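You operate a simulated robot arm through the tools that you are given. There is no shell and no other tool. Be economical: measure what you need, move in short steps, check, and stop when the job is done.

The job below is to be done with a simulated two-armed robot. You get a single attempt, and the scene is never put back.

## Task
Take the peg coil on the check pad and put it away on the parts bench top. Put the labels carton on the top of the dryer. Put the short runner that says "72" from the layout table top on the top of the dryer and the short runner that says "92" on the ledge of the air stand. Take the 26 greasy socket from the layout table top and leave it on the check pad. Push the narrow drawer shut. Open the deep drawer, put the oil can from the service bench top inside and shut the drawer again. Any order will do. Set down upright: labels carton, oil can.

Only the result counts: the job must be done as asked and must still hold three seconds after the hand-in. Knocking over, shifting, dropping, spilling or breaking anything else fails it.

## Robot
Two 7-joint arms with fingered hands on one trunk, on a base that drives. Base frame: it is fixed to the floor where the robot stands at the start and does not move with it; the origin is under the middle of the robot, x ahead of it, y to its left, z up; the surface under the hand at the start is at about z = 0.8. Readings come in m, rad, newtons and seconds.
The left shoulder is at the start at [0.08, 0.241, 1.732], the right one opposite. With the tool pointing down near the work surface each hand reaches from about 0.1 to 0.82 m from the robot's upright axis, wherever it stands, measured 20 degrees to its own side. Places, roughly: check pad [0.5, -0.2, 0.8]; deep drawer [2.3, 1.8, 0.7]; greasy socket [1.5, 0, 0.75]; jb deep [2.3, 1.9, 0.6]; labels carton [0.25, 0, 0.75]; ledge of the air stand [-0.1, -3.3, 0.8]; narrow drawer [3, 1.7, 0.7]; oil can [2.25, 2, 1]; parts bench top [0.8, 2, 0.8]; peg coil [0.5, -0.25, 0.75]; short runner [0.75, 0, 0.75]; top of the dryer [-1.6, -0.8, 1]. Payload 4.9 kg a hand.
The tool frame of a hand sits at the grasp point between the pads (the TCP): z along the fingers, y along the line on which they close. The tips reach 0.032 m beyond it. The gripper opens to 0.2 m. The gripper's body begins 0.089 m behind the TCP. The gripper is a hand of 4 fingers: y runs from the thumb to the fingers, the wrist lies at [0, 0, -0.267] in the tool frame, and closing takes about 1.5 s.
Orientation is that of the tool frame in the base frame, as [roll, pitch, yaw] about the fixed x, y, z axes, in that order (R = Rz(yaw) Ry(pitch) Rx(roll)). With the fingers straight down and closing along the base's y, the tool's x points along the base's -x, its y along +y and its z along -z.

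## Interface
- The arms move only by the tool drive_tool. It takes "left_steps", "right_steps" or both (then of equal length, played together; a hand with none holds still); each is a list of rows, each a list of 7 numbers: the shift along the base's x, y, z in m, then the turn, a rotation vector about the base's x, y, z in rad, then the finger opening in m, from 0 to 0.2. In form: [[dx, dy, dz, rx, ry, rz, hand], ...]. A call has 1 to 12 rows; each row is the pose to reach, as a shift and turn from the pose commanded when the call began. A row lasts 0.2 s, in which the tool goes at most 0.05 m and 0.15 rad; a call with a longer step from one row to the next is refused whole, and so is a gripper value outside its range. A pose out of reach is approached as far as the arm can. The call stops where the force on the tool passes 40 N (or 10 N more than at its start, if that is more) or the arm is blocked; 0.2 s more then pass. Each finger travels about 0.072 m/s and halts on what it meets, pressing with about 24 N; the grip force reading is that of the motor and also rises with nothing between the fingers. The clock runs only during rows and for 0.2 s after the last one: add rows that repeat a pose to give the fingers time. The reply holds the time, the measured pose of the TCP, the force on the tool along the base axes, the opening and the grip force, in the units named above and with some noise, with the torque about the TCP (base axes, N m) and any sound that the robot's microphone picked up.
- Cameras (640 x 400 px; columns grow to the right, rows downward): "scene" is now at [0.0921, -0.0199, 1.8701]; the picture's right is [-0.31, -0.95, 0.00], its down [-0.83, 0.27, -0.48] and it looks along [0.46, -0.15, -0.88] (base axes); focal length 280 px, centre (320, 200). "left" rides on the left gripper at [-0.069, -0.069, -0.116] in its tool frame; the picture's right is [0.71, -0.71, 0.00], its down [0.54, 0.54, -0.64] and it looks along [0.45, 0.45, 0.77] (tool axes); focal length 226 px, centre (320, 200). "right" rides on the right gripper at [0.069, -0.069, -0.116] in its tool frame; the picture's right is [0.71, 0.71, 0.00], its down [-0.54, 0.54, -0.64] and it looks along [-0.45, 0.45, 0.77] (tool axes); focal length 226 px, centre (320, 200). There is no depth. A picture from a camera that has moved, and an enlarged one, comes with that camera's place and axes in the base frame and with its lens.
- get_image(camera): a new picture of that camera. It takes no simulated time.
- lift_body(by): slides the trunk up (or, below 0, down) by that many m; the arms and the scene camera ride with it, the base frame stays. It gives what a move gives, with no picture.
- base_move(legs): drives the robot by 1 to 6 legs, each [ahead, left, turn to the left] in m, m and rad, along the robot's own axes; the way and the turn of a leg run together, so that a leg with both is an arc; at most 1.5 m and 3.142 rad a leg. The arms and the cameras ride along, it lands a little off, and it stops where it bumps. It gives what a move gives.
- hand_shape(shape, hand): the hand has 4 fingers and takes this shape, open, in about a second: jaw (thumb against the fingers, like two jaws); tri (thumb and two fingers); tip (a fingertip pinch); poke (one finger out to press); point (the index stretched); flat (the hand flat); cup (the hand cupped); fist (a fist). The gripper value then closes the fingers along that shape, each until it touches; the sizes above hold for jaw. It gives what a move gives, with no picture.
- pan_tilt(pan, tilt): turns the head with the scene camera to pan (to the left, within 1.501 rad either way) and tilt (down, from -0.506 to 1.204), counted from straight ahead of the robot. It gives what a move gives.
- zoom(camera, box): a new picture of the part [left, top, right, bottom] of that camera's present view, enlarged. It takes no simulated time.
- finish_job(): hands the job in; it is judged then, once.

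Work in short steps. Places have to be worked out from the pictures, the camera data and where the tool is seen: move nearer, look again, correct. Check each grasp and each placing, and mend what went wrong. You have 217 turns and 220 pictures in all, those below and enlarged ones among them. Open the grippers and draw the arms clear of the work before you hand the job in, unless the task says otherwise.

The tools are called by a JSON object that holds its "method" and its "body". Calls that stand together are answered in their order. drive_tool: Moves the arms, as the interface text tells. Its arguments: {"type":"object","properties":{"left_steps":{"type":"array","items":{"type":"array","items":{"type":"number"}}},"right_steps":{"type":"array","items":{"type":"array","items":{"type":"number"}}}},"required":[]} The other tools are called the same way: lift_body (by) slides the trunk up or down; hand_shape (shape, hand) gives the hand a shape; base_move (legs) drives the base; pan_tilt (pan, tilt) turns the head that bears the scene camera; get_image (camera) takes a picture; zoom (camera, box) takes an enlarged picture of a part of a camera's view; finish_job () hands the job in.

At the start:

```text
time: 0.0
left_position: [0.6277, 0.2081, 1.0719]
left_tcp_rot: [-3.141, 0.0, -3.14]
left_force: [-0.7, -0.3, 0.0]
left_torque: [0.0, 0.01, 0.0]
left_gripper_width: 0.1999
left_gripper_force: 0.1
left_shape: jaw
right_position: [0.5037, -0.2997, 0.9957]
right_tcp_rot: [3.141, 0.001, 3.141]
right_force: [0.1, -0.8, 0.6]
right_torque: [-0.02, -0.01, -0.01]
right_gripper_width: 0.1999
right_gripper_force: 0.0
right_shape: jaw
trunk travel left (down, up): [-0.64, 0.2]
robot x, y, heading: [0.003, 0.0038, -0.003]
head pan, tilt: [-0.312, 1.07]
```

scene: 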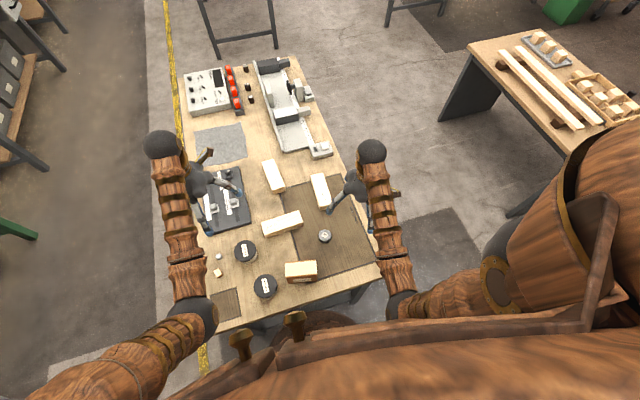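
right: 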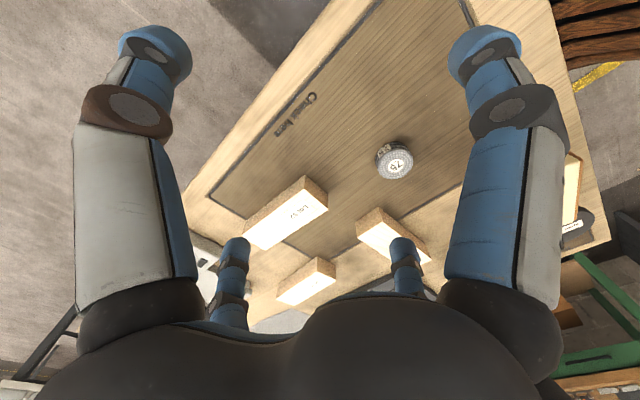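
left: 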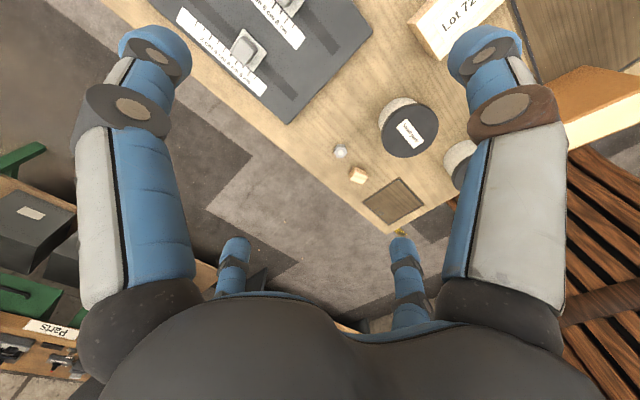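

I'll start by looking closely at the table in front of the robot.

{"method": "zoom", "body": {"camera": "scene", "box": [180, 130, 400, 330]}}

{"method": "zoom", "body": {"camera": "scene", "box": [150, 40, 350, 180]}}

{"method": "zoom", "body": {"camera": "right", "box": [180, 60, 480, 320]}}

```text
2.00 times, centred on (290, 230) of scene
camera zoom: at [0.0921, -0.0199, 1.8701], right [-0.31, -0.95, 0.0], down [-0.83, 0.27, -0.48], along [0.46, -0.15, -0.88], focal length 559 px, centre (380, 140)
```

zoom: 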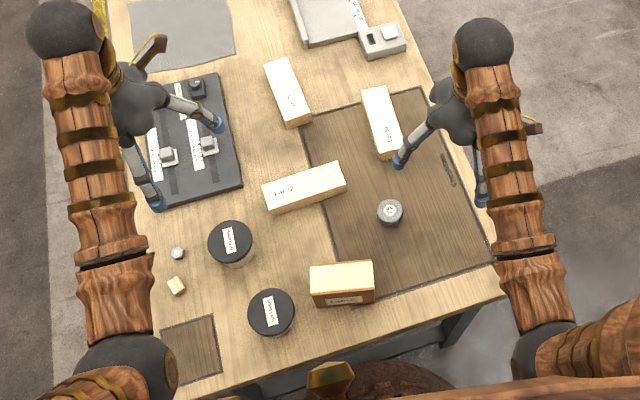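

```text
2.86 times, centred on (250, 110) of scene
camera zoom: at [0.0921, -0.0199, 1.8701], right [-0.31, -0.95, 0.0], down [-0.83, 0.27, -0.48], along [0.46, -0.15, -0.88], focal length 799 px, centre (520, 457)
```

zoom: 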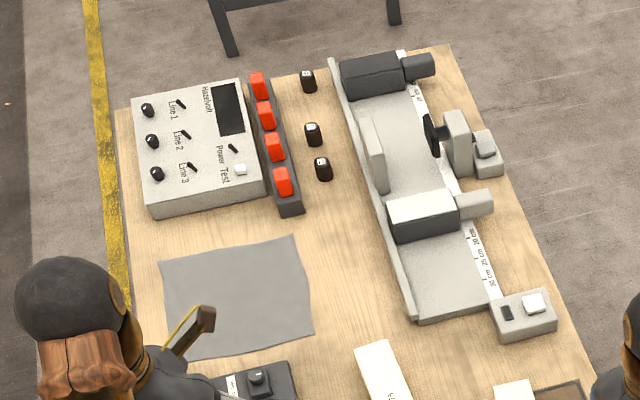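

```text
1.54 times, centred on (330, 190) of right
camera zoom: at [0.4359, -0.3687, 1.1129], right [-0.71, 0.71, 0.0], down [0.54, 0.54, 0.64], along [0.45, 0.45, -0.77], focal length 348 px, centre (305, 215)
```

zoom: 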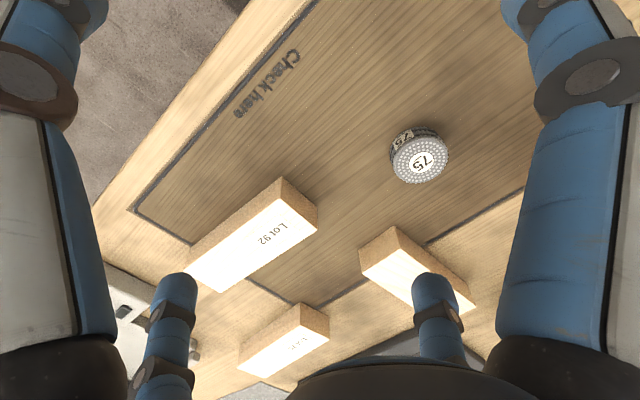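

The near table holds the coil (75), the runners, the carton and, at the far end, three dark sockets. I'll look around for the other stations.

{"method": "pan_tilt", "body": {"pan": 0.9, "tilt": 0.5}}

{"method": "get_image", "body": {"camera": "scene"}}

{"method": "pan_tilt", "body": {"pan": 0.1, "tilt": 0.5}}

{"method": "get_image", "body": {"camera": "scene"}}

{"method": "pan_tilt", "body": {"pan": -1.45, "tilt": 0.4}}

{"method": "get_image", "body": {"camera": "scene"}}

```text
time: 1.4
left_position: [0.6266, 0.209, 1.0715]
left_tcp_rot: [3.141, 0.0, -3.141]
left_force: [-0.7, 0.1, -0.1]
left_torque: [0.01, -0.02, 0.0]
left_gripper_width: 0.2
left_gripper_force: 0.0
left_shape: jaw
right_position: [0.5038, -0.2986, 0.9956]
right_tcp_rot: [3.141, -0.002, 3.141]
right_force: [-0.1, 0.9, 0.6]
right_torque: [-0.01, 0.01, 0.01]
right_gripper_width: 0.1999
right_gripper_force: 0.0
right_shape: jaw
trunk travel left (down, up): [-0.64, 0.2]
robot x, y, heading: [0.0001, -0.0014, -0.001]
head pan, tilt: [0.901, 0.499]
```

```text
213 pictures are left
camera scene: at [0.0867, 0.0713, 1.9158], right [0.78, -0.62, 0.0], down [-0.3, -0.38, -0.88], along [0.55, 0.69, -0.48], focal length 280 px, centre (320, 200)
```

scene: 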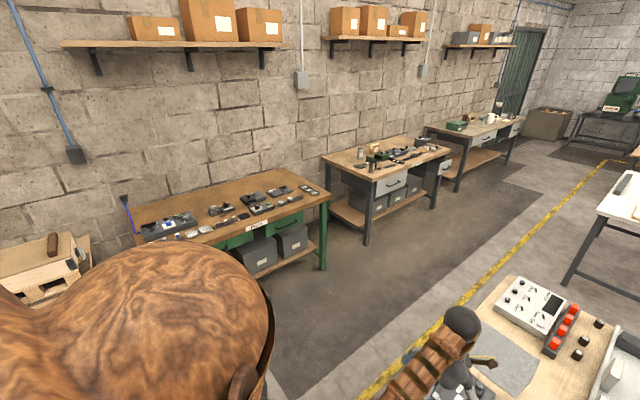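

```text
time: 2.5
left_position: [0.6275, 0.2072, 1.0719]
left_tcp_rot: [3.141, 0.0, 3.141]
left_force: [0.0, 0.4, -0.6]
left_torque: [0.01, -0.03, 0.02]
left_gripper_width: 0.2
left_gripper_force: 0.2
left_shape: jaw
right_position: [0.5039, -0.2999, 0.9965]
right_tcp_rot: [-3.141, 0.001, -3.141]
right_force: [-0.7, -0.1, -0.2]
right_torque: [0.0, 0.0, 0.0]
right_gripper_width: 0.2
right_gripper_force: 0.0
right_shape: jaw
trunk travel left (down, up): [-0.64, 0.2]
robot x, y, heading: [-0.0014, 0.0022, 0.002]
head pan, tilt: [0.099, 0.499]
```

```text
212 pictures are left
camera scene: at [0.1206, 0.0092, 1.9158], right [0.1, -0.99, 0.0], down [-0.48, -0.05, -0.88], along [0.87, 0.09, -0.48], focal length 280 px, centre (320, 200)
```

scene: 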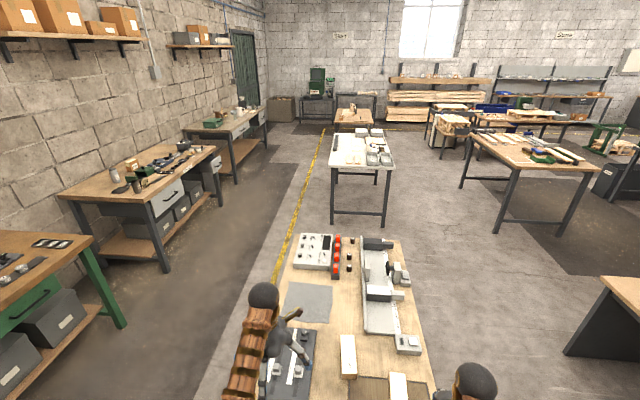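

```text
time: 4.2
left_position: [0.6282, 0.209, 1.0718]
left_tcp_rot: [3.141, 0.0, -3.141]
left_force: [-0.5, 0.9, 0.3]
left_torque: [0.01, 0.02, 0.01]
left_gripper_width: 0.2
left_gripper_force: 0.0
left_shape: jaw
right_position: [0.5044, -0.3008, 0.9964]
right_tcp_rot: [3.141, -0.001, 3.141]
right_force: [0.0, 0.1, 0.1]
right_torque: [0.01, 0.03, 0.0]
right_gripper_width: 0.2
right_gripper_force: 0.0
right_shape: jaw
trunk travel left (down, up): [-0.64, 0.2]
robot x, y, heading: [0.0003, -0.0023, 0.002]
head pan, tilt: [-1.45, 0.4]
```

```text
211 pictures are left
camera scene: at [0.0413, -0.0919, 1.925], right [-0.99, -0.12, 0.0], down [-0.05, 0.39, -0.92], along [0.11, -0.91, -0.39], focal length 280 px, centre (320, 200)
```

scene: 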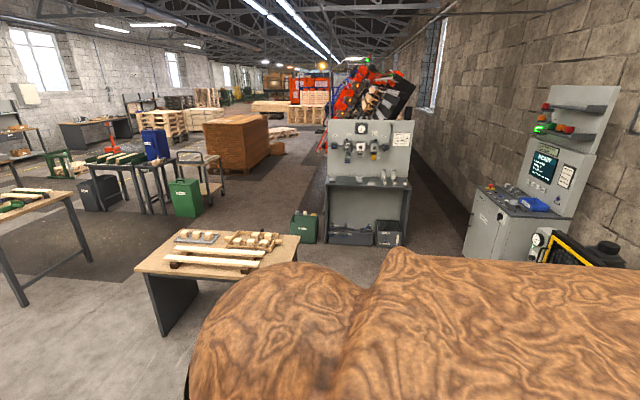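

Stations located: green parts bench, service bench with drawers on the left, air stand (grey cabinet) on the right, dryer behind right. Now read the runner labels from the wrist cameras.

{"method": "zoom", "body": {"camera": "left", "box": [380, 0, 540, 100]}}

{"method": "zoom", "body": {"camera": "right", "box": [230, 170, 450, 310]}}

{"method": "pan_tilt", "body": {"pan": -0.2, "tilt": 1.0}}

{"method": "zoom", "body": {"camera": "scene", "box": [230, 150, 390, 250]}}

{"method": "zoom", "body": {"camera": "scene", "box": [230, 200, 390, 300]}}

```text
4.00 times, centred on (460, 50) of left
camera zoom: at [0.6956, 0.1386, 1.1877], right [-0.71, -0.71, 0.0], down [-0.54, 0.54, 0.64], along [-0.45, 0.45, -0.77], focal length 904 px, centre (-240, 800)
```

zoom: 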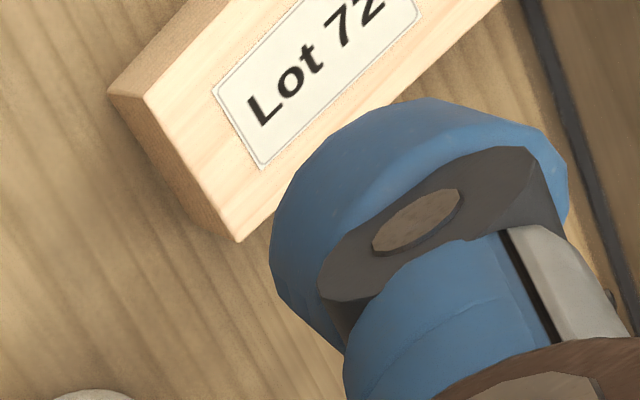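

```text
2.86 times, centred on (340, 240) of right
camera zoom: at [0.4359, -0.3687, 1.1129], right [-0.71, 0.71, 0.0], down [0.54, 0.54, 0.64], along [0.45, 0.45, -0.77], focal length 646 px, centre (263, 86)
```

zoom: 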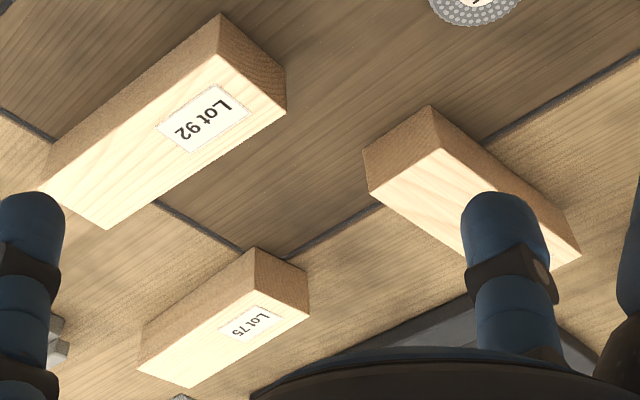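

```text
time: 5.6
left_position: [0.6276, 0.2082, 1.0726]
left_tcp_rot: [3.14, 0.001, 3.141]
left_force: [0.9, -0.1, -0.4]
left_torque: [0.0, -0.01, 0.01]
left_gripper_width: 0.1998
left_gripper_force: 0.0
left_shape: jaw
right_position: [0.503, -0.3, 0.996]
right_tcp_rot: [-3.14, -0.001, -3.141]
right_force: [-0.2, 0.5, -0.7]
right_torque: [0.01, -0.04, 0.02]
right_gripper_width: 0.2001
right_gripper_force: 0.1
right_shape: jaw
trunk travel left (down, up): [-0.64, 0.2]
robot x, y, heading: [-0.0009, 0.0005, 0.003]
head pan, tilt: [-0.201, 1.0]
```

```text
4.00 times, centred on (310, 200) of scene
camera zoom: at [0.0984, -0.0139, 1.8748], right [-0.2, -0.98, 0.0], down [-0.82, 0.17, -0.54], along [0.53, -0.11, -0.84], focal length 1118 px, centre (360, 200)
```

zoom: 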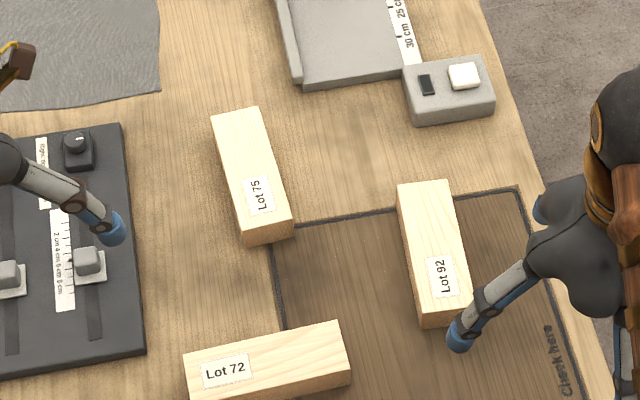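

```text
4.00 times, centred on (310, 250) of scene
camera zoom: at [0.0984, -0.0139, 1.8748], right [-0.2, -0.98, 0.0], down [-0.82, 0.17, -0.54], along [0.53, -0.11, -0.84], focal length 1118 px, centre (360, 0)
```

zoom: 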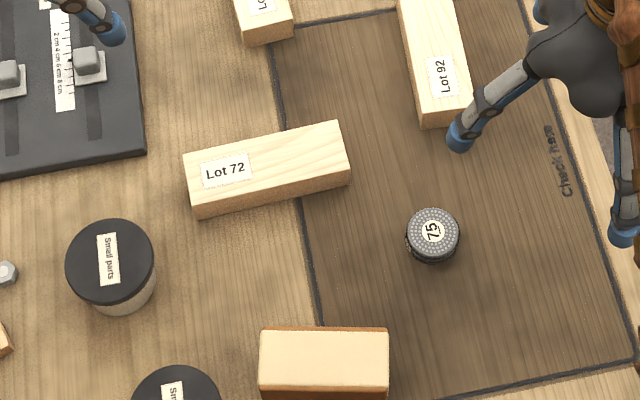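

Labels found: 72 near (0.59,-0.02), 92 near (0.70,-0.22), coil at (0.48,-0.17), carton near (0.36,-0.04). I look straight down for the carton's shape and the near table edge.

{"method": "pan_tilt", "body": {"pan": 0.0, "tilt": 1.2}}

{"method": "get_image", "body": {"camera": "scene"}}

{"method": "zoom", "body": {"camera": "scene", "box": [230, 180, 390, 280]}}

```text
time: 6.3
left_position: [0.627, 0.2076, 1.0727]
left_tcp_rot: [3.141, 0.001, -3.141]
left_force: [-0.4, -0.2, 0.2]
left_torque: [0.0, -0.03, 0.01]
left_gripper_width: 0.1998
left_gripper_force: 0.0
left_shape: jaw
right_position: [0.5041, -0.2997, 0.9958]
right_tcp_rot: [-3.141, -0.001, -3.14]
right_force: [-0.6, 0.3, 0.5]
right_torque: [-0.04, 0.01, -0.01]
right_gripper_width: 0.2
right_gripper_force: 0.0
right_shape: jaw
trunk travel left (down, up): [-0.64, 0.2]
robot x, y, heading: [0.0012, 0.0014, 0.0]
head pan, tilt: [0.0, 1.201]
```

```text
206 pictures are left
camera scene: at [0.086, 0.0, 1.8622], right [0.0, -1.0, 0.0], down [-0.93, 0.0, -0.36], along [0.36, 0.0, -0.93], focal length 280 px, centre (320, 200)
```

scene: 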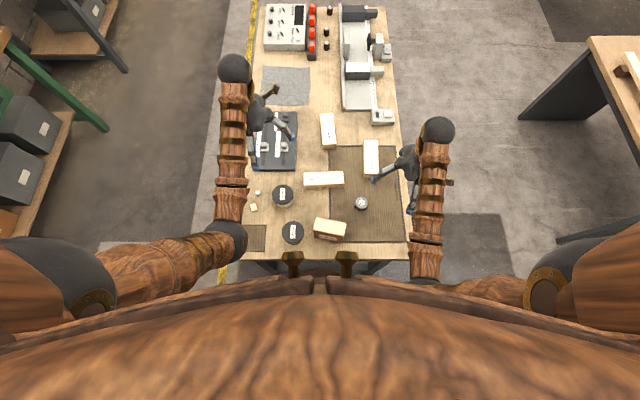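

```text
4.00 times, centred on (310, 230) of scene
camera zoom: at [0.086, 0.0, 1.8622], right [0.0, -1.0, 0.0], down [-0.93, 0.0, -0.36], along [0.36, 0.0, -0.93], focal length 1118 px, centre (360, 80)
```

zoom: 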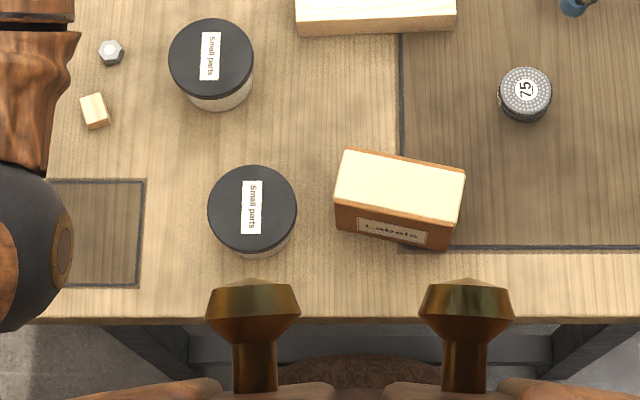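

Estimates: runner 92 centre (0.677,-0.215), top z≈0.84, turned about -6°; carton centre (0.353,-0.038), turned about -10°, top z≈0.91. First the right hand goes over runner 92.

{"method": "drive_tool", "body": {"right_steps": [[0.035, 0.017, 0, 0, 0, -0.05, 0.2], [0.07, 0.034, 0, 0, 0, -0.105, 0.15], [0.105, 0.051, 0, 0, 0, -0.105, 0.12], [0.14, 0.068, 0, 0, 0, -0.105, 0.12], [0.173, 0.085, -0.02, 0, 0, -0.105, 0.12], [0.173, 0.085, -0.06, 0, 0, -0.105, 0.12]]}}

{"method": "get_image", "body": {"camera": "scene"}}

{"method": "get_image", "body": {"camera": "right"}}

```text
time: 7.7
left_position: [0.6277, 0.2087, 1.0708]
left_tcp_rot: [3.141, -0.001, -3.141]
left_force: [0.9, -1.0, 0.1]
left_torque: [0.01, 0.02, -0.02]
left_gripper_width: 0.2001
left_gripper_force: 0.0
left_shape: jaw
right_position: [0.6766, -0.2148, 0.9362]
right_tcp_rot: [-3.14, 0.001, 3.035]
right_force: [-0.3, -0.6, -0.2]
right_torque: [-0.01, 0.01, 0.0]
right_gripper_width: 0.1205
right_gripper_force: 0.2
right_shape: jaw
trunk travel left (down, up): [-0.64, 0.2]
robot x, y, heading: [-0.0002, 0.0013, 0.004]
head pan, tilt: [0.0, 1.201]
```

```text
204 pictures are left
camera scene: at [0.0857, -0.0006, 1.8622], right [0.0, -1.0, 0.0], down [-0.93, 0.0, -0.36], along [0.36, 0.0, -0.93], focal length 280 px, centre (320, 200)
```

scene: 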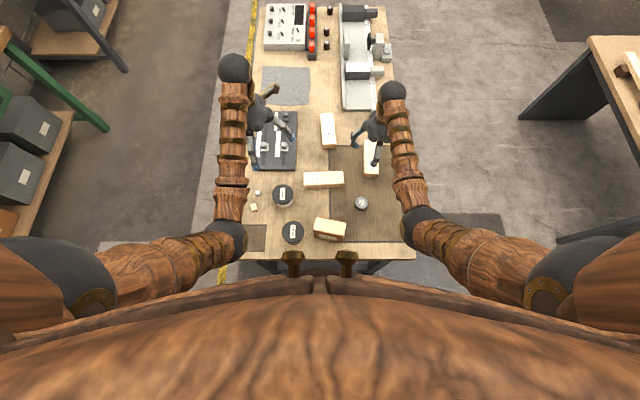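

```text
203 pictures are left
camera right: at [0.6026, -0.2754, 1.0528], right [-0.63, 0.78, 0.0], down [0.6, 0.48, 0.64], along [0.5, 0.4, -0.77], focal length 226 px, centre (320, 200)
```

right: 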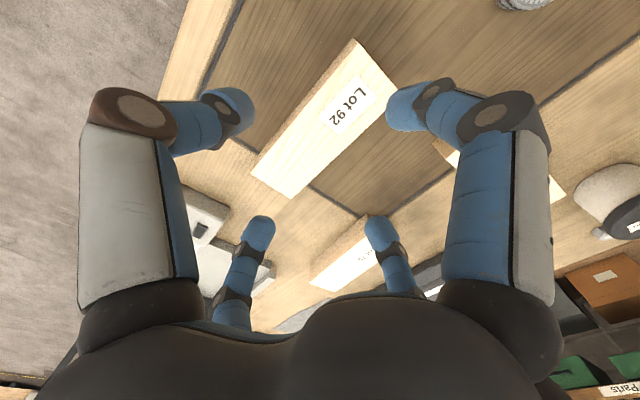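

The fingers straddle runner 92 well (its top centre lies right below the TCP). I descend and close.

{"method": "drive_tool", "body": {"right_steps": [[0, 0, -0.04, 0, 0, 0, 0.12], [0, 0, -0.08, 0, 0, 0, 0.12], [0, 0, -0.104, 0, 0, 0, 0.12], [0, 0, -0.104, 0, 0, 0, 0.05], [0, 0, -0.104, 0, 0, 0, 0.03], [0, 0, -0.104, 0, 0, 0, 0.03], [0, 0, -0.104, 0, 0, 0, 0.03], [0, 0, -0.104, 0, 0, 0, 0.03]]}}

{"method": "get_image", "body": {"camera": "right"}}

```text
time: 8.3
left_position: [0.6244, 0.2098, 1.0732]
left_tcp_rot: [-3.14, 0.002, -3.141]
left_force: [0.9, -0.3, -0.4]
left_torque: [0.01, -0.04, -0.01]
left_gripper_width: 0.1998
left_gripper_force: 0.0
left_shape: jaw
right_position: [0.6823, -0.2148, 0.8716]
right_tcp_rot: [3.14, 0.014, 3.036]
right_force: [-1.9, -0.2, 17.4]
right_torque: [0.1, 1.38, -0.02]
right_gripper_width: 0.121
right_gripper_force: 0.1
right_shape: jaw
trunk travel left (down, up): [-0.64, 0.2]
robot x, y, heading: [-0.0003, 0.001, -0.002]
head pan, tilt: [0.0, 1.201]
stopped in row 3 (right hand): the force on the tool passed its limit at 61 N (the readings are from after the stop); the commanded pose is now the measured one
```

```text
202 pictures are left
camera right: at [0.6067, -0.2764, 0.9885], right [-0.63, 0.78, -0.01], down [0.59, 0.48, 0.65], along [0.51, 0.4, -0.76], focal length 226 px, centre (320, 200)
```

right: 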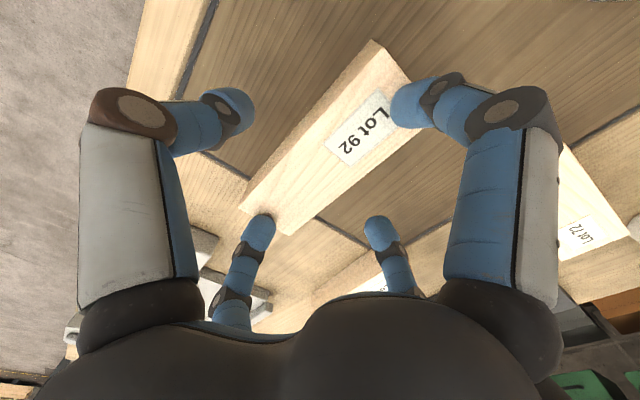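

The hand stopped on top of the runner: the fingers appear to sit in a cross (±x as well as ±y). I lift and inspect the hand's geometry.

{"method": "drive_tool", "body": {"right_steps": [[0, 0, 0.04, 0, 0, 0, 0.12], [0, 0, 0.08, 0, 0, 0, 0.12]]}}

{"method": "zoom", "body": {"camera": "scene", "box": [320, 80, 480, 180]}}

{"method": "zoom", "body": {"camera": "scene", "box": [200, 80, 360, 180]}}

{"method": "get_image", "body": {"camera": "right"}}

```text
time: 8.9
left_position: [0.6272, 0.2087, 1.0723]
left_tcp_rot: [3.142, 0.0, -3.141]
left_force: [-0.4, 0.3, 0.0]
left_torque: [-0.02, -0.03, -0.03]
left_gripper_width: 0.1998
left_gripper_force: 0.1
left_shape: jaw
right_position: [0.6847, -0.2163, 0.9505]
right_tcp_rot: [3.14, 0.01, 3.038]
right_force: [-0.3, 0.1, 0.4]
right_torque: [0.0, 0.01, 0.01]
right_gripper_width: 0.1201
right_gripper_force: 0.0
right_shape: jaw
trunk travel left (down, up): [-0.64, 0.2]
robot x, y, heading: [-0.0007, -0.0005, -0.003]
head pan, tilt: [0.0, 1.201]
```

```text
4.00 times, centred on (400, 130) of scene
camera zoom: at [0.0838, 0.0007, 1.8621], right [0.0, -1.0, 0.0], down [-0.93, 0.0, -0.36], along [0.36, 0.0, -0.93], focal length 1118 px, centre (0, 480)
```

zoom: 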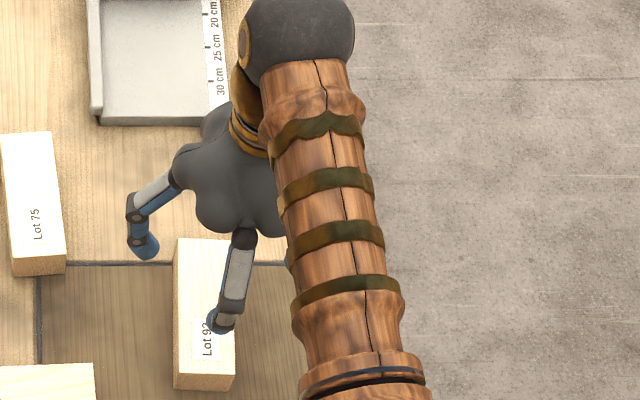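

```text
4.00 times, centred on (280, 130) of scene
camera zoom: at [0.0838, 0.0007, 1.8621], right [0.0, -1.0, 0.0], down [-0.93, 0.0, -0.36], along [0.36, 0.0, -0.93], focal length 1118 px, centre (480, 480)
```

zoom: 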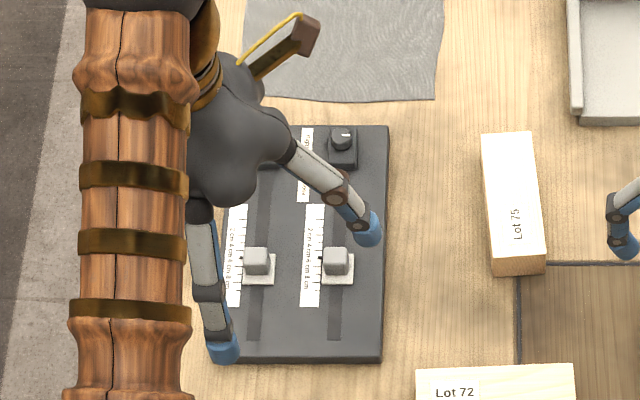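

```text
199 pictures are left
camera right: at [0.6081, -0.2773, 1.0676], right [-0.63, 0.78, -0.01], down [0.59, 0.48, 0.65], along [0.51, 0.4, -0.76], focal length 226 px, centre (320, 200)
```

right: 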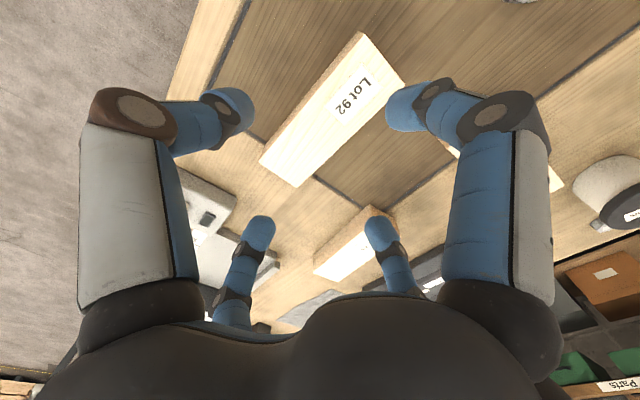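

It is indeed a four-finger cross. I test the "tip" shape of the right hand, a little higher, to see which fingers stay.

{"method": "drive_tool", "body": {"right_steps": [[0, 0, 0.04, 0, -0.01, 0, 0.12]]}}

{"method": "hand_shape", "body": {"hand": "right", "shape": "tip"}}

{"method": "get_image", "body": {"camera": "right"}}

{"method": "zoom", "body": {"camera": "scene", "box": [320, 80, 480, 180]}}

{"method": "hand_shape", "body": {"hand": "right", "shape": "tri"}}

{"method": "get_image", "body": {"camera": "right"}}

{"method": "zoom", "body": {"camera": "scene", "box": [320, 80, 480, 180]}}

```text
time: 9.3
left_position: [0.6272, 0.2077, 1.0712]
left_tcp_rot: [-3.141, 0.0, -3.141]
left_force: [1.0, -0.7, -0.7]
left_torque: [-0.03, 0.0, 0.0]
left_gripper_width: 0.1998
left_gripper_force: 0.0
left_shape: jaw
right_position: [0.6853, -0.2162, 0.99]
right_tcp_rot: [3.139, 0.02, 3.037]
right_force: [0.3, 0.5, 0.9]
right_torque: [0.01, 0.04, -0.01]
right_gripper_width: 0.1204
right_gripper_force: 0.0
right_shape: jaw
trunk travel left (down, up): [-0.64, 0.2]
robot x, y, heading: [-0.0023, -0.0005, -0.002]
head pan, tilt: [0.0, 1.201]
```

```text
time: 10.2
left_position: [0.628, 0.209, 1.0706]
left_tcp_rot: [3.141, 0.001, -3.141]
left_force: [0.2, -0.2, 0.2]
left_torque: [0.01, 0.0, 0.0]
left_gripper_width: 0.1996
left_gripper_force: 0.1
left_shape: jaw
right_position: [0.6862, -0.2169, 0.9891]
right_tcp_rot: [3.141, 0.019, 3.035]
right_force: [0.1, 0.3, 0.3]
right_torque: [0.01, 0.0, -0.02]
right_gripper_width: 0.2
right_gripper_force: 0.1
right_shape: tip
trunk travel left (down, up): [-0.64, 0.2]
robot x, y, heading: [0.0053, 0.001, 0.003]
head pan, tilt: [0.0, 1.201]
```

```text
198 pictures are left
camera right: at [0.6086, -0.2783, 1.1056], right [-0.63, 0.78, -0.01], down [0.58, 0.48, 0.65], along [0.51, 0.4, -0.76], focal length 226 px, centre (320, 200)
```

right: 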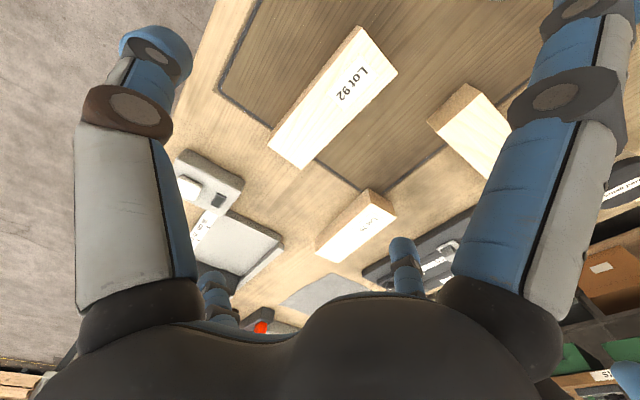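

```text
4.00 times, centred on (400, 130) of scene
camera zoom: at [0.086, 0.0001, 1.8621], right [0.0, -1.0, 0.0], down [-0.93, 0.0, -0.36], along [0.36, 0.0, -0.93], focal length 1118 px, centre (0, 480)
```

zoom: 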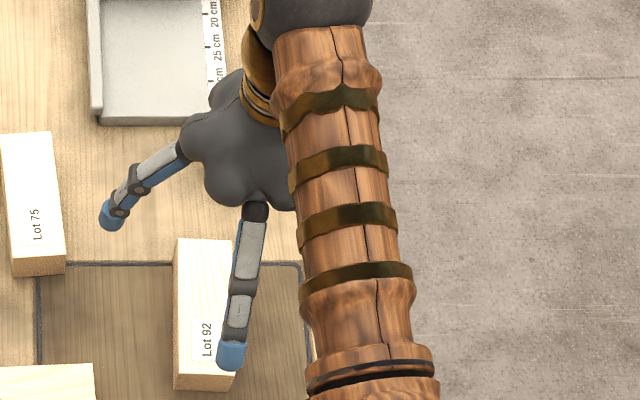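

```text
time: 11.1
left_position: [0.6273, 0.2088, 1.0711]
left_tcp_rot: [-3.141, -0.002, 3.141]
left_force: [0.3, 0.0, 0.3]
left_torque: [0.02, 0.0, -0.01]
left_gripper_width: 0.1999
left_gripper_force: 0.1
left_shape: jaw
right_position: [0.687, -0.2159, 0.9897]
right_tcp_rot: [3.14, 0.02, 3.038]
right_force: [-0.3, -0.8, -0.3]
right_torque: [0.0, -0.01, -0.04]
right_gripper_width: 0.2
right_gripper_force: 0.1
right_shape: tri
trunk travel left (down, up): [-0.64, 0.2]
robot x, y, heading: [0.0011, -0.0004, 0.002]
head pan, tilt: [0.0, 1.201]
```

```text
196 pictures are left
camera right: at [0.6088, -0.2784, 1.1055], right [-0.63, 0.78, -0.01], down [0.58, 0.48, 0.65], along [0.51, 0.4, -0.76], focal length 226 px, centre (320, 200)
```

right: 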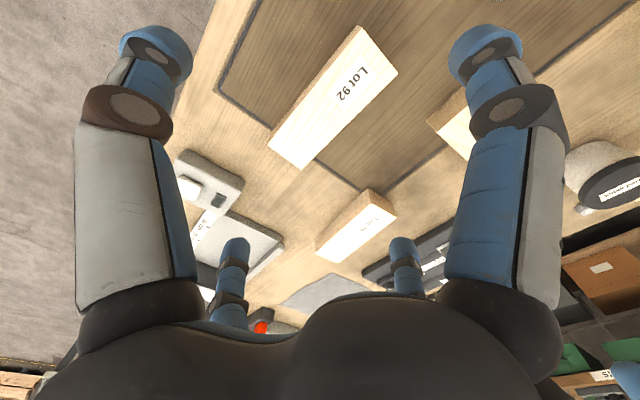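

```text
4.00 times, centred on (400, 130) of scene
camera zoom: at [0.0863, 0.0, 1.8621], right [0.0, -1.0, 0.0], down [-0.93, 0.0, -0.36], along [0.36, 0.0, -0.93], focal length 1118 px, centre (0, 480)
```

zoom: 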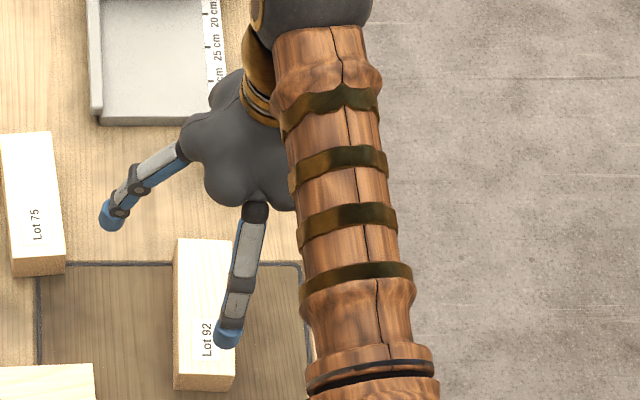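

In "tip" the ±x fingers splay away and the thumb and +y finger pinch – suits the runners. I set tip and part-close it in the air to see where the tips are.

{"method": "hand_shape", "body": {"hand": "right", "shape": "tip"}}

{"method": "drive_tool", "body": {"right_steps": [[0, 0, 0, 0, 0, 0, 0.12], [0, 0, 0, 0, 0, 0, 0.07], [0, 0, 0, 0, 0, 0, 0.07], [0, 0, 0, 0, 0, 0, 0.07], [0, 0, 0, 0, 0, 0, 0.07]]}}

{"method": "get_image", "body": {"camera": "right"}}

{"method": "zoom", "body": {"camera": "scene", "box": [320, 80, 480, 180]}}

```text
time: 12.0
left_position: [0.6278, 0.2086, 1.0707]
left_tcp_rot: [-3.14, 0.001, 3.141]
left_force: [0.3, -0.8, 0.8]
left_torque: [-0.02, -0.01, -0.02]
left_gripper_width: 0.1998
left_gripper_force: 0.0
left_shape: jaw
right_position: [0.687, -0.2166, 0.9895]
right_tcp_rot: [3.139, 0.019, 3.036]
right_force: [-0.1, 0.9, -0.6]
right_torque: [-0.01, 0.01, 0.01]
right_gripper_width: 0.2002
right_gripper_force: 0.1
right_shape: tip
trunk travel left (down, up): [-0.64, 0.2]
robot x, y, heading: [0.0013, -0.0041, 0.004]
head pan, tilt: [0.0, 1.201]
```

```text
time: 13.2
left_position: [0.6274, 0.2085, 1.0711]
left_tcp_rot: [-3.141, 0.0, -3.141]
left_force: [-0.2, -0.3, -0.3]
left_torque: [0.0, 0.01, 0.02]
left_gripper_width: 0.1999
left_gripper_force: 0.2
left_shape: jaw
right_position: [0.6856, -0.2166, 0.9906]
right_tcp_rot: [3.14, 0.019, 3.038]
right_force: [0.4, -0.6, -0.1]
right_torque: [0.0, 0.02, -0.02]
right_gripper_width: 0.0703
right_gripper_force: 0.1
right_shape: tip
trunk travel left (down, up): [-0.64, 0.2]
robot x, y, heading: [-0.0011, -0.0018, -0.001]
head pan, tilt: [0.0, 1.201]
```

```text
194 pictures are left
camera right: at [0.6087, -0.2784, 1.1057], right [-0.63, 0.78, -0.01], down [0.58, 0.48, 0.65], along [0.51, 0.4, -0.76], focal length 226 px, centre (320, 200)
```

right: 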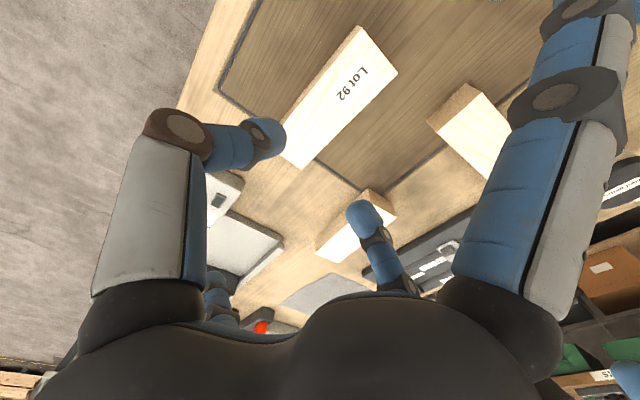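

```text
4.00 times, centred on (400, 130) of scene
camera zoom: at [0.0862, 0.0001, 1.8621], right [0.0, -1.0, 0.0], down [-0.93, 0.0, -0.36], along [0.36, 0.0, -0.93], focal length 1118 px, centre (0, 480)
```

zoom: 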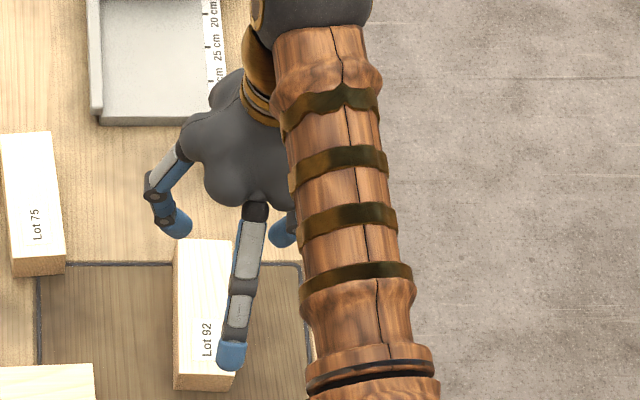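

Tip geometry works. I level the hand, open to 0.10, descend around runner 92 and pinch.

{"method": "drive_tool", "body": {"right_steps": [[-0.004, 0, -0.02, 0, 0.02, 0, 0.1], [-0.007, 0, -0.06, 0, 0.02, 0, 0.1], [-0.007, 0, -0.1, 0, 0.02, 0, 0.1], [-0.007, 0, -0.13, 0, 0.02, 0, 0.1], [-0.007, 0, -0.155, 0, 0.02, 0, 0.1], [-0.007, 0, -0.155, 0, 0.02, 0, 0.1]]}}

{"method": "get_image", "body": {"camera": "right"}}

```text
time: 14.6
left_position: [0.6268, 0.2081, 1.0717]
left_tcp_rot: [-3.141, -0.001, 3.142]
left_force: [-0.6, 0.6, 0.2]
left_torque: [-0.02, 0.0, -0.02]
left_gripper_width: 0.2001
left_gripper_force: 0.0
left_shape: jaw
right_position: [0.6762, -0.2159, 0.8342]
right_tcp_rot: [-3.141, 0.0, 3.036]
right_force: [-0.2, 0.7, 0.2]
right_torque: [0.03, -0.03, 0.03]
right_gripper_width: 0.0993
right_gripper_force: 0.0
right_shape: tip
trunk travel left (down, up): [-0.64, 0.2]
robot x, y, heading: [0.0012, 0.0006, -0.002]
head pan, tilt: [0.0, 1.201]
```

```text
192 pictures are left
camera right: at [0.6017, -0.2774, 0.9513], right [-0.63, 0.78, 0.0], down [0.6, 0.48, 0.64], along [0.5, 0.4, -0.77], focal length 226 px, centre (320, 200)
```

right: 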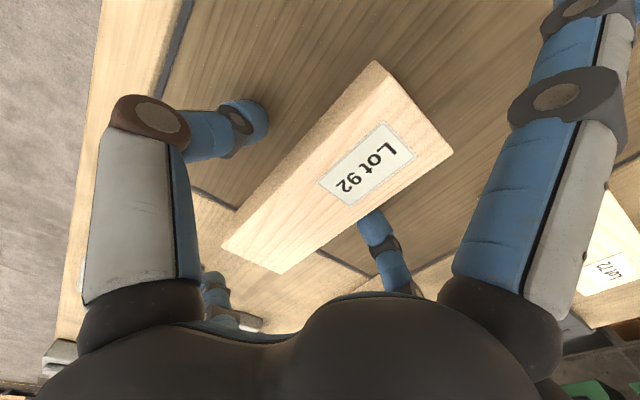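

Runner centred between the fingers. Close and lift slightly.

{"method": "drive_tool", "body": {"right_steps": [[0, 0, 0, 0, 0, 0, 0.05], [0, 0, 0, 0, 0, 0, 0.02], [0, 0, 0, 0, 0, 0, 0.02], [0, 0, 0, 0, 0, 0, 0.02], [0, 0, 0, 0, 0, 0, 0.02], [0, 0, 0.03, 0, 0, 0, 0.02], [0, 0, 0.07, 0, 0, 0, 0.02], [0, 0, 0.11, 0, 0, 0, 0.02], [0, 0, 0.15, 0, 0, 0, 0.02]]}}

{"method": "get_image", "body": {"camera": "right"}}

```text
time: 16.6
left_position: [0.6271, 0.2082, 1.0719]
left_tcp_rot: [-3.141, 0.0, -3.141]
left_force: [-0.5, 0.1, -0.6]
left_torque: [0.01, -0.01, 0.01]
left_gripper_width: 0.1999
left_gripper_force: 0.1
left_shape: jaw
right_position: [0.6773, -0.214, 0.983]
right_tcp_rot: [3.141, -0.002, 3.037]
right_force: [-0.2, -0.1, -2.6]
right_torque: [-0.01, 0.01, 0.02]
right_gripper_width: 0.0521
right_gripper_force: 24.1
right_shape: tip
trunk travel left (down, up): [-0.64, 0.2]
robot x, y, heading: [0.0018, 0.0055, -0.0]
head pan, tilt: [0.0, 1.201]
```

```text
191 pictures are left
camera right: at [0.6019, -0.2758, 1.0995], right [-0.63, 0.78, 0.0], down [0.6, 0.48, 0.64], along [0.5, 0.4, -0.77], focal length 226 px, centre (320, 200)
```

right: 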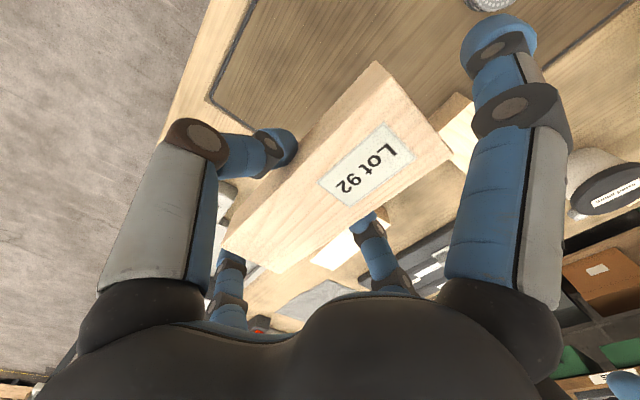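

Runner 92 is held (width 0.052). Now the left hand (jaw, open 0.17, turned -10°) goes above the carton.

{"method": "drive_tool", "body": {"left_steps": [[-0.03, -0.025, 0, 0, 0, -0.02, 0.2], [-0.061, -0.055, 0, 0, 0, -0.04, 0.19], [-0.092, -0.082, 0, 0, 0, -0.06, 0.18], [-0.122, -0.11, 0, 0, 0, -0.08, 0.17], [-0.153, -0.137, 0, 0, 0, -0.1, 0.17], [-0.183, -0.164, 0, 0, 0, -0.12, 0.17], [-0.214, -0.191, 0, 0, 0, -0.14, 0.17], [-0.244, -0.219, -0.01, 0, 0, -0.16, 0.17], [-0.274, -0.246, -0.04, 0, 0, -0.18, 0.17]]}}

{"method": "get_image", "body": {"camera": "left"}}

{"method": "get_image", "body": {"camera": "scene"}}

```text
refused: row 9 steps farther than a row can; nothing moved
```

```text
190 pictures are left
camera left: at [0.6956, 0.1387, 1.1877], right [-0.71, -0.71, 0.0], down [-0.54, 0.54, 0.64], along [-0.45, 0.45, -0.77], focal length 226 px, centre (320, 200)
```

left: 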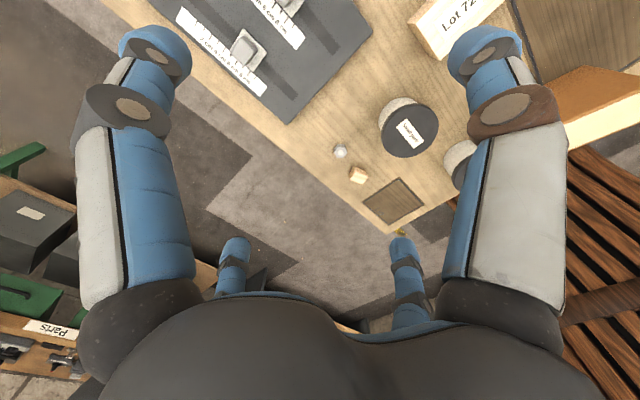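

```text
189 pictures are left
camera scene: at [0.0858, 0.0002, 1.8621], right [0.0, -1.0, 0.0], down [-0.93, 0.0, -0.36], along [0.36, 0.0, -0.93], focal length 280 px, centre (320, 200)
```

scene: 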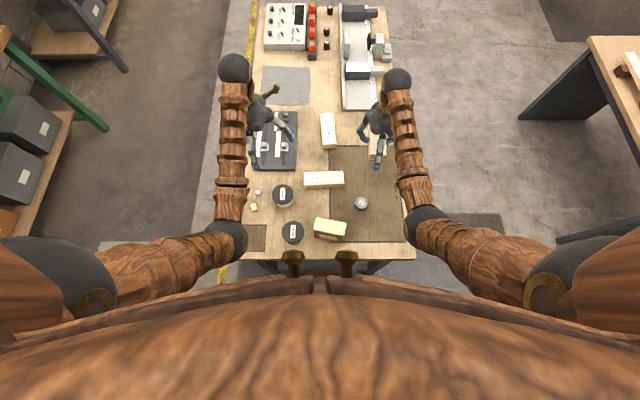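

A row was too long; I resend with the descent spread out.

{"method": "drive_tool", "body": {"left_steps": [[-0.03, -0.025, 0, 0, 0, -0.02, 0.2], [-0.06, -0.054, 0, 0, 0, -0.04, 0.19], [-0.09, -0.081, 0, 0, 0, -0.06, 0.18], [-0.12, -0.108, 0, 0, 0, -0.08, 0.17], [-0.15, -0.135, 0, 0, 0, -0.1, 0.17], [-0.18, -0.161, 0, 0, 0, -0.12, 0.17], [-0.21, -0.188, 0, 0, 0, -0.14, 0.17], [-0.24, -0.215, 0, 0, 0, -0.16, 0.17], [-0.274, -0.246, -0.01, 0, 0, -0.18, 0.17], [-0.274, -0.246, -0.05, 0, 0, -0.18, 0.17]]}}

{"method": "get_image", "body": {"camera": "left"}}

{"method": "get_image", "body": {"camera": "scene"}}

```text
time: 18.8
left_position: [0.3459, -0.0432, 1.0234]
left_tcp_rot: [3.137, 0.003, 2.957]
left_force: [-1.2, -1.4, 0.6]
left_torque: [0.11, -0.09, -0.04]
left_gripper_width: 0.1702
left_gripper_force: 0.0
left_shape: jaw
right_position: [0.6716, -0.2185, 0.985]
right_tcp_rot: [3.135, 0.005, 3.034]
right_force: [-0.8, -0.7, -1.8]
right_torque: [0.07, -0.1, 0.02]
right_gripper_width: 0.0522
right_gripper_force: 24.5
right_shape: tip
trunk travel left (down, up): [-0.64, 0.2]
robot x, y, heading: [0.0022, -0.0005, 0.001]
head pan, tilt: [0.0, 1.201]
```

```text
188 pictures are left
camera left: at [0.4004, -0.1252, 1.1398], right [-0.82, -0.57, -0.01], down [-0.44, 0.63, 0.64], along [-0.36, 0.53, -0.76], focal length 226 px, centre (320, 200)
```

left: 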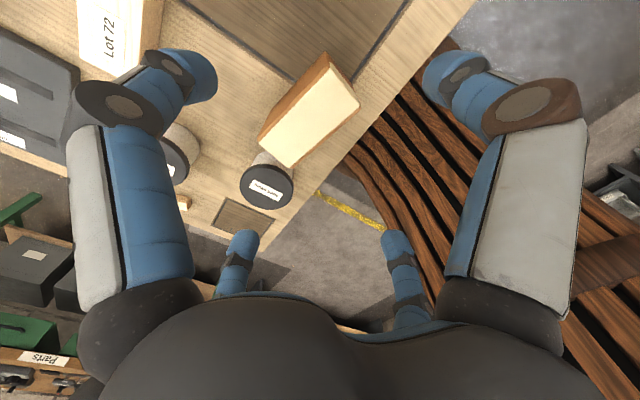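

```text
187 pictures are left
camera scene: at [0.0754, -0.0082, 1.8631], right [0.0, -1.0, 0.0], down [-0.93, 0.0, -0.37], along [0.37, 0.0, -0.93], focal length 280 px, centre (320, 200)
```

scene: 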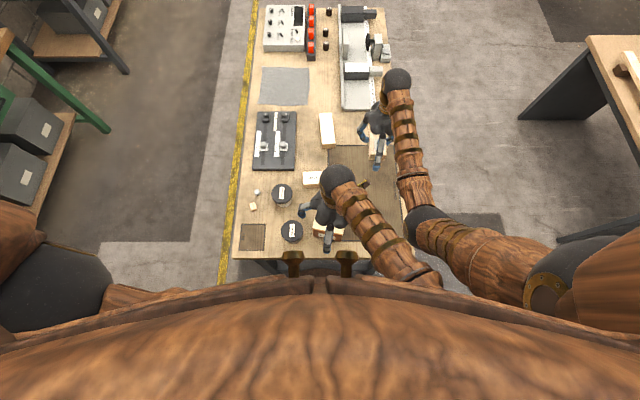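

Carton in the wrist view is at about (0.362,-0.046), turned ~12°. I correct and descend around it.

{"method": "drive_tool", "body": {"left_steps": [[0.008, -0.001, -0.01, 0, 0, -0.03, 0.17], [0.015, -0.002, -0.04, 0, 0, -0.03, 0.17], [0.015, -0.002, -0.08, 0, 0, -0.03, 0.17], [0.015, -0.002, -0.12, 0, 0, -0.03, 0.17], [0.015, -0.002, -0.15, 0, 0, -0.03, 0.17], [0.015, -0.002, -0.15, 0, 0, -0.03, 0.17]]}}

{"method": "get_image", "body": {"camera": "left"}}

```text
time: 20.2
left_position: [0.3686, -0.0395, 0.872]
left_tcp_rot: [-3.141, 0.001, 2.932]
left_force: [0.4, -0.2, -0.6]
left_torque: [0.02, 0.01, -0.01]
left_gripper_width: 0.1703
left_gripper_force: 0.2
left_shape: jaw
right_position: [0.6769, -0.2157, 0.9823]
right_tcp_rot: [3.138, 0.001, 3.036]
right_force: [0.0, 0.0, -2.1]
right_torque: [0.04, -0.02, 0.01]
right_gripper_width: 0.0523
right_gripper_force: 23.8
right_shape: tip
trunk travel left (down, up): [-0.64, 0.2]
robot x, y, heading: [0.0002, 0.0028, 0.002]
head pan, tilt: [0.0, 1.201]
```

```text
186 pictures are left
camera left: at [0.4205, -0.1222, 0.9883], right [-0.84, -0.54, 0.0], down [-0.42, 0.64, 0.64], along [-0.35, 0.54, -0.77], focal length 226 px, centre (320, 200)
```

left: 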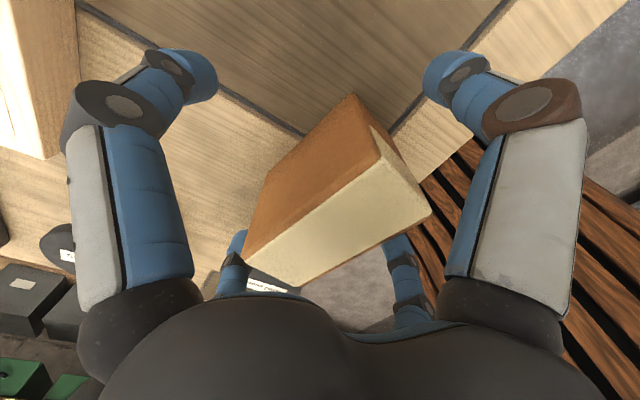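

Carton is centred to within a cm. I shift 8 mm, close, and lift.

{"method": "drive_tool", "body": {"left_steps": [[0, -0.007, 0, 0, 0, 0, 0.16], [0, -0.007, 0, 0, 0, 0, 0.1], [0, -0.007, 0, 0, 0, 0, 0.05], [0, -0.007, 0, 0, 0, 0, 0.02], [0, -0.007, 0, 0, 0, 0, 0.02], [0, -0.007, 0, 0, 0, 0, 0.02], [0, -0.007, 0, 0, 0, 0, 0.02], [0, -0.007, 0, 0, 0, 0, 0.02], [0, -0.007, 0, 0, 0, 0, 0.02], [0, -0.007, 0.02, 0, 0, 0, 0.02]]}}

{"method": "get_image", "body": {"camera": "left"}}

```text
time: 22.4
left_position: [0.3686, -0.0468, 0.8905]
left_tcp_rot: [3.141, -0.002, 2.932]
left_force: [0.1, -0.9, -1.9]
left_torque: [-0.02, -0.02, -0.02]
left_gripper_width: 0.085
left_gripper_force: 24.1
left_shape: jaw
right_position: [0.6786, -0.2144, 0.9814]
right_tcp_rot: [-3.141, 0.0, 3.038]
right_force: [-0.1, 0.2, -1.9]
right_torque: [-0.01, -0.01, 0.01]
right_gripper_width: 0.0521
right_gripper_force: 23.7
right_shape: tip
trunk travel left (down, up): [-0.64, 0.2]
robot x, y, heading: [0.0022, 0.0003, 0.0]
head pan, tilt: [0.0, 1.201]
```

```text
185 pictures are left
camera left: at [0.4213, -0.1299, 1.0074], right [-0.84, -0.54, 0.0], down [-0.42, 0.64, 0.64], along [-0.35, 0.54, -0.77], focal length 226 px, centre (320, 200)
```

left: 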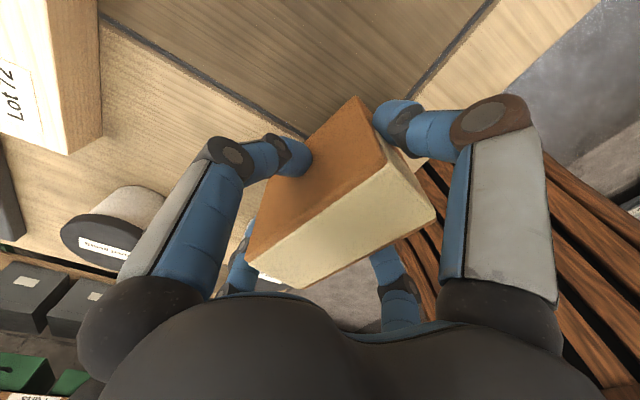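

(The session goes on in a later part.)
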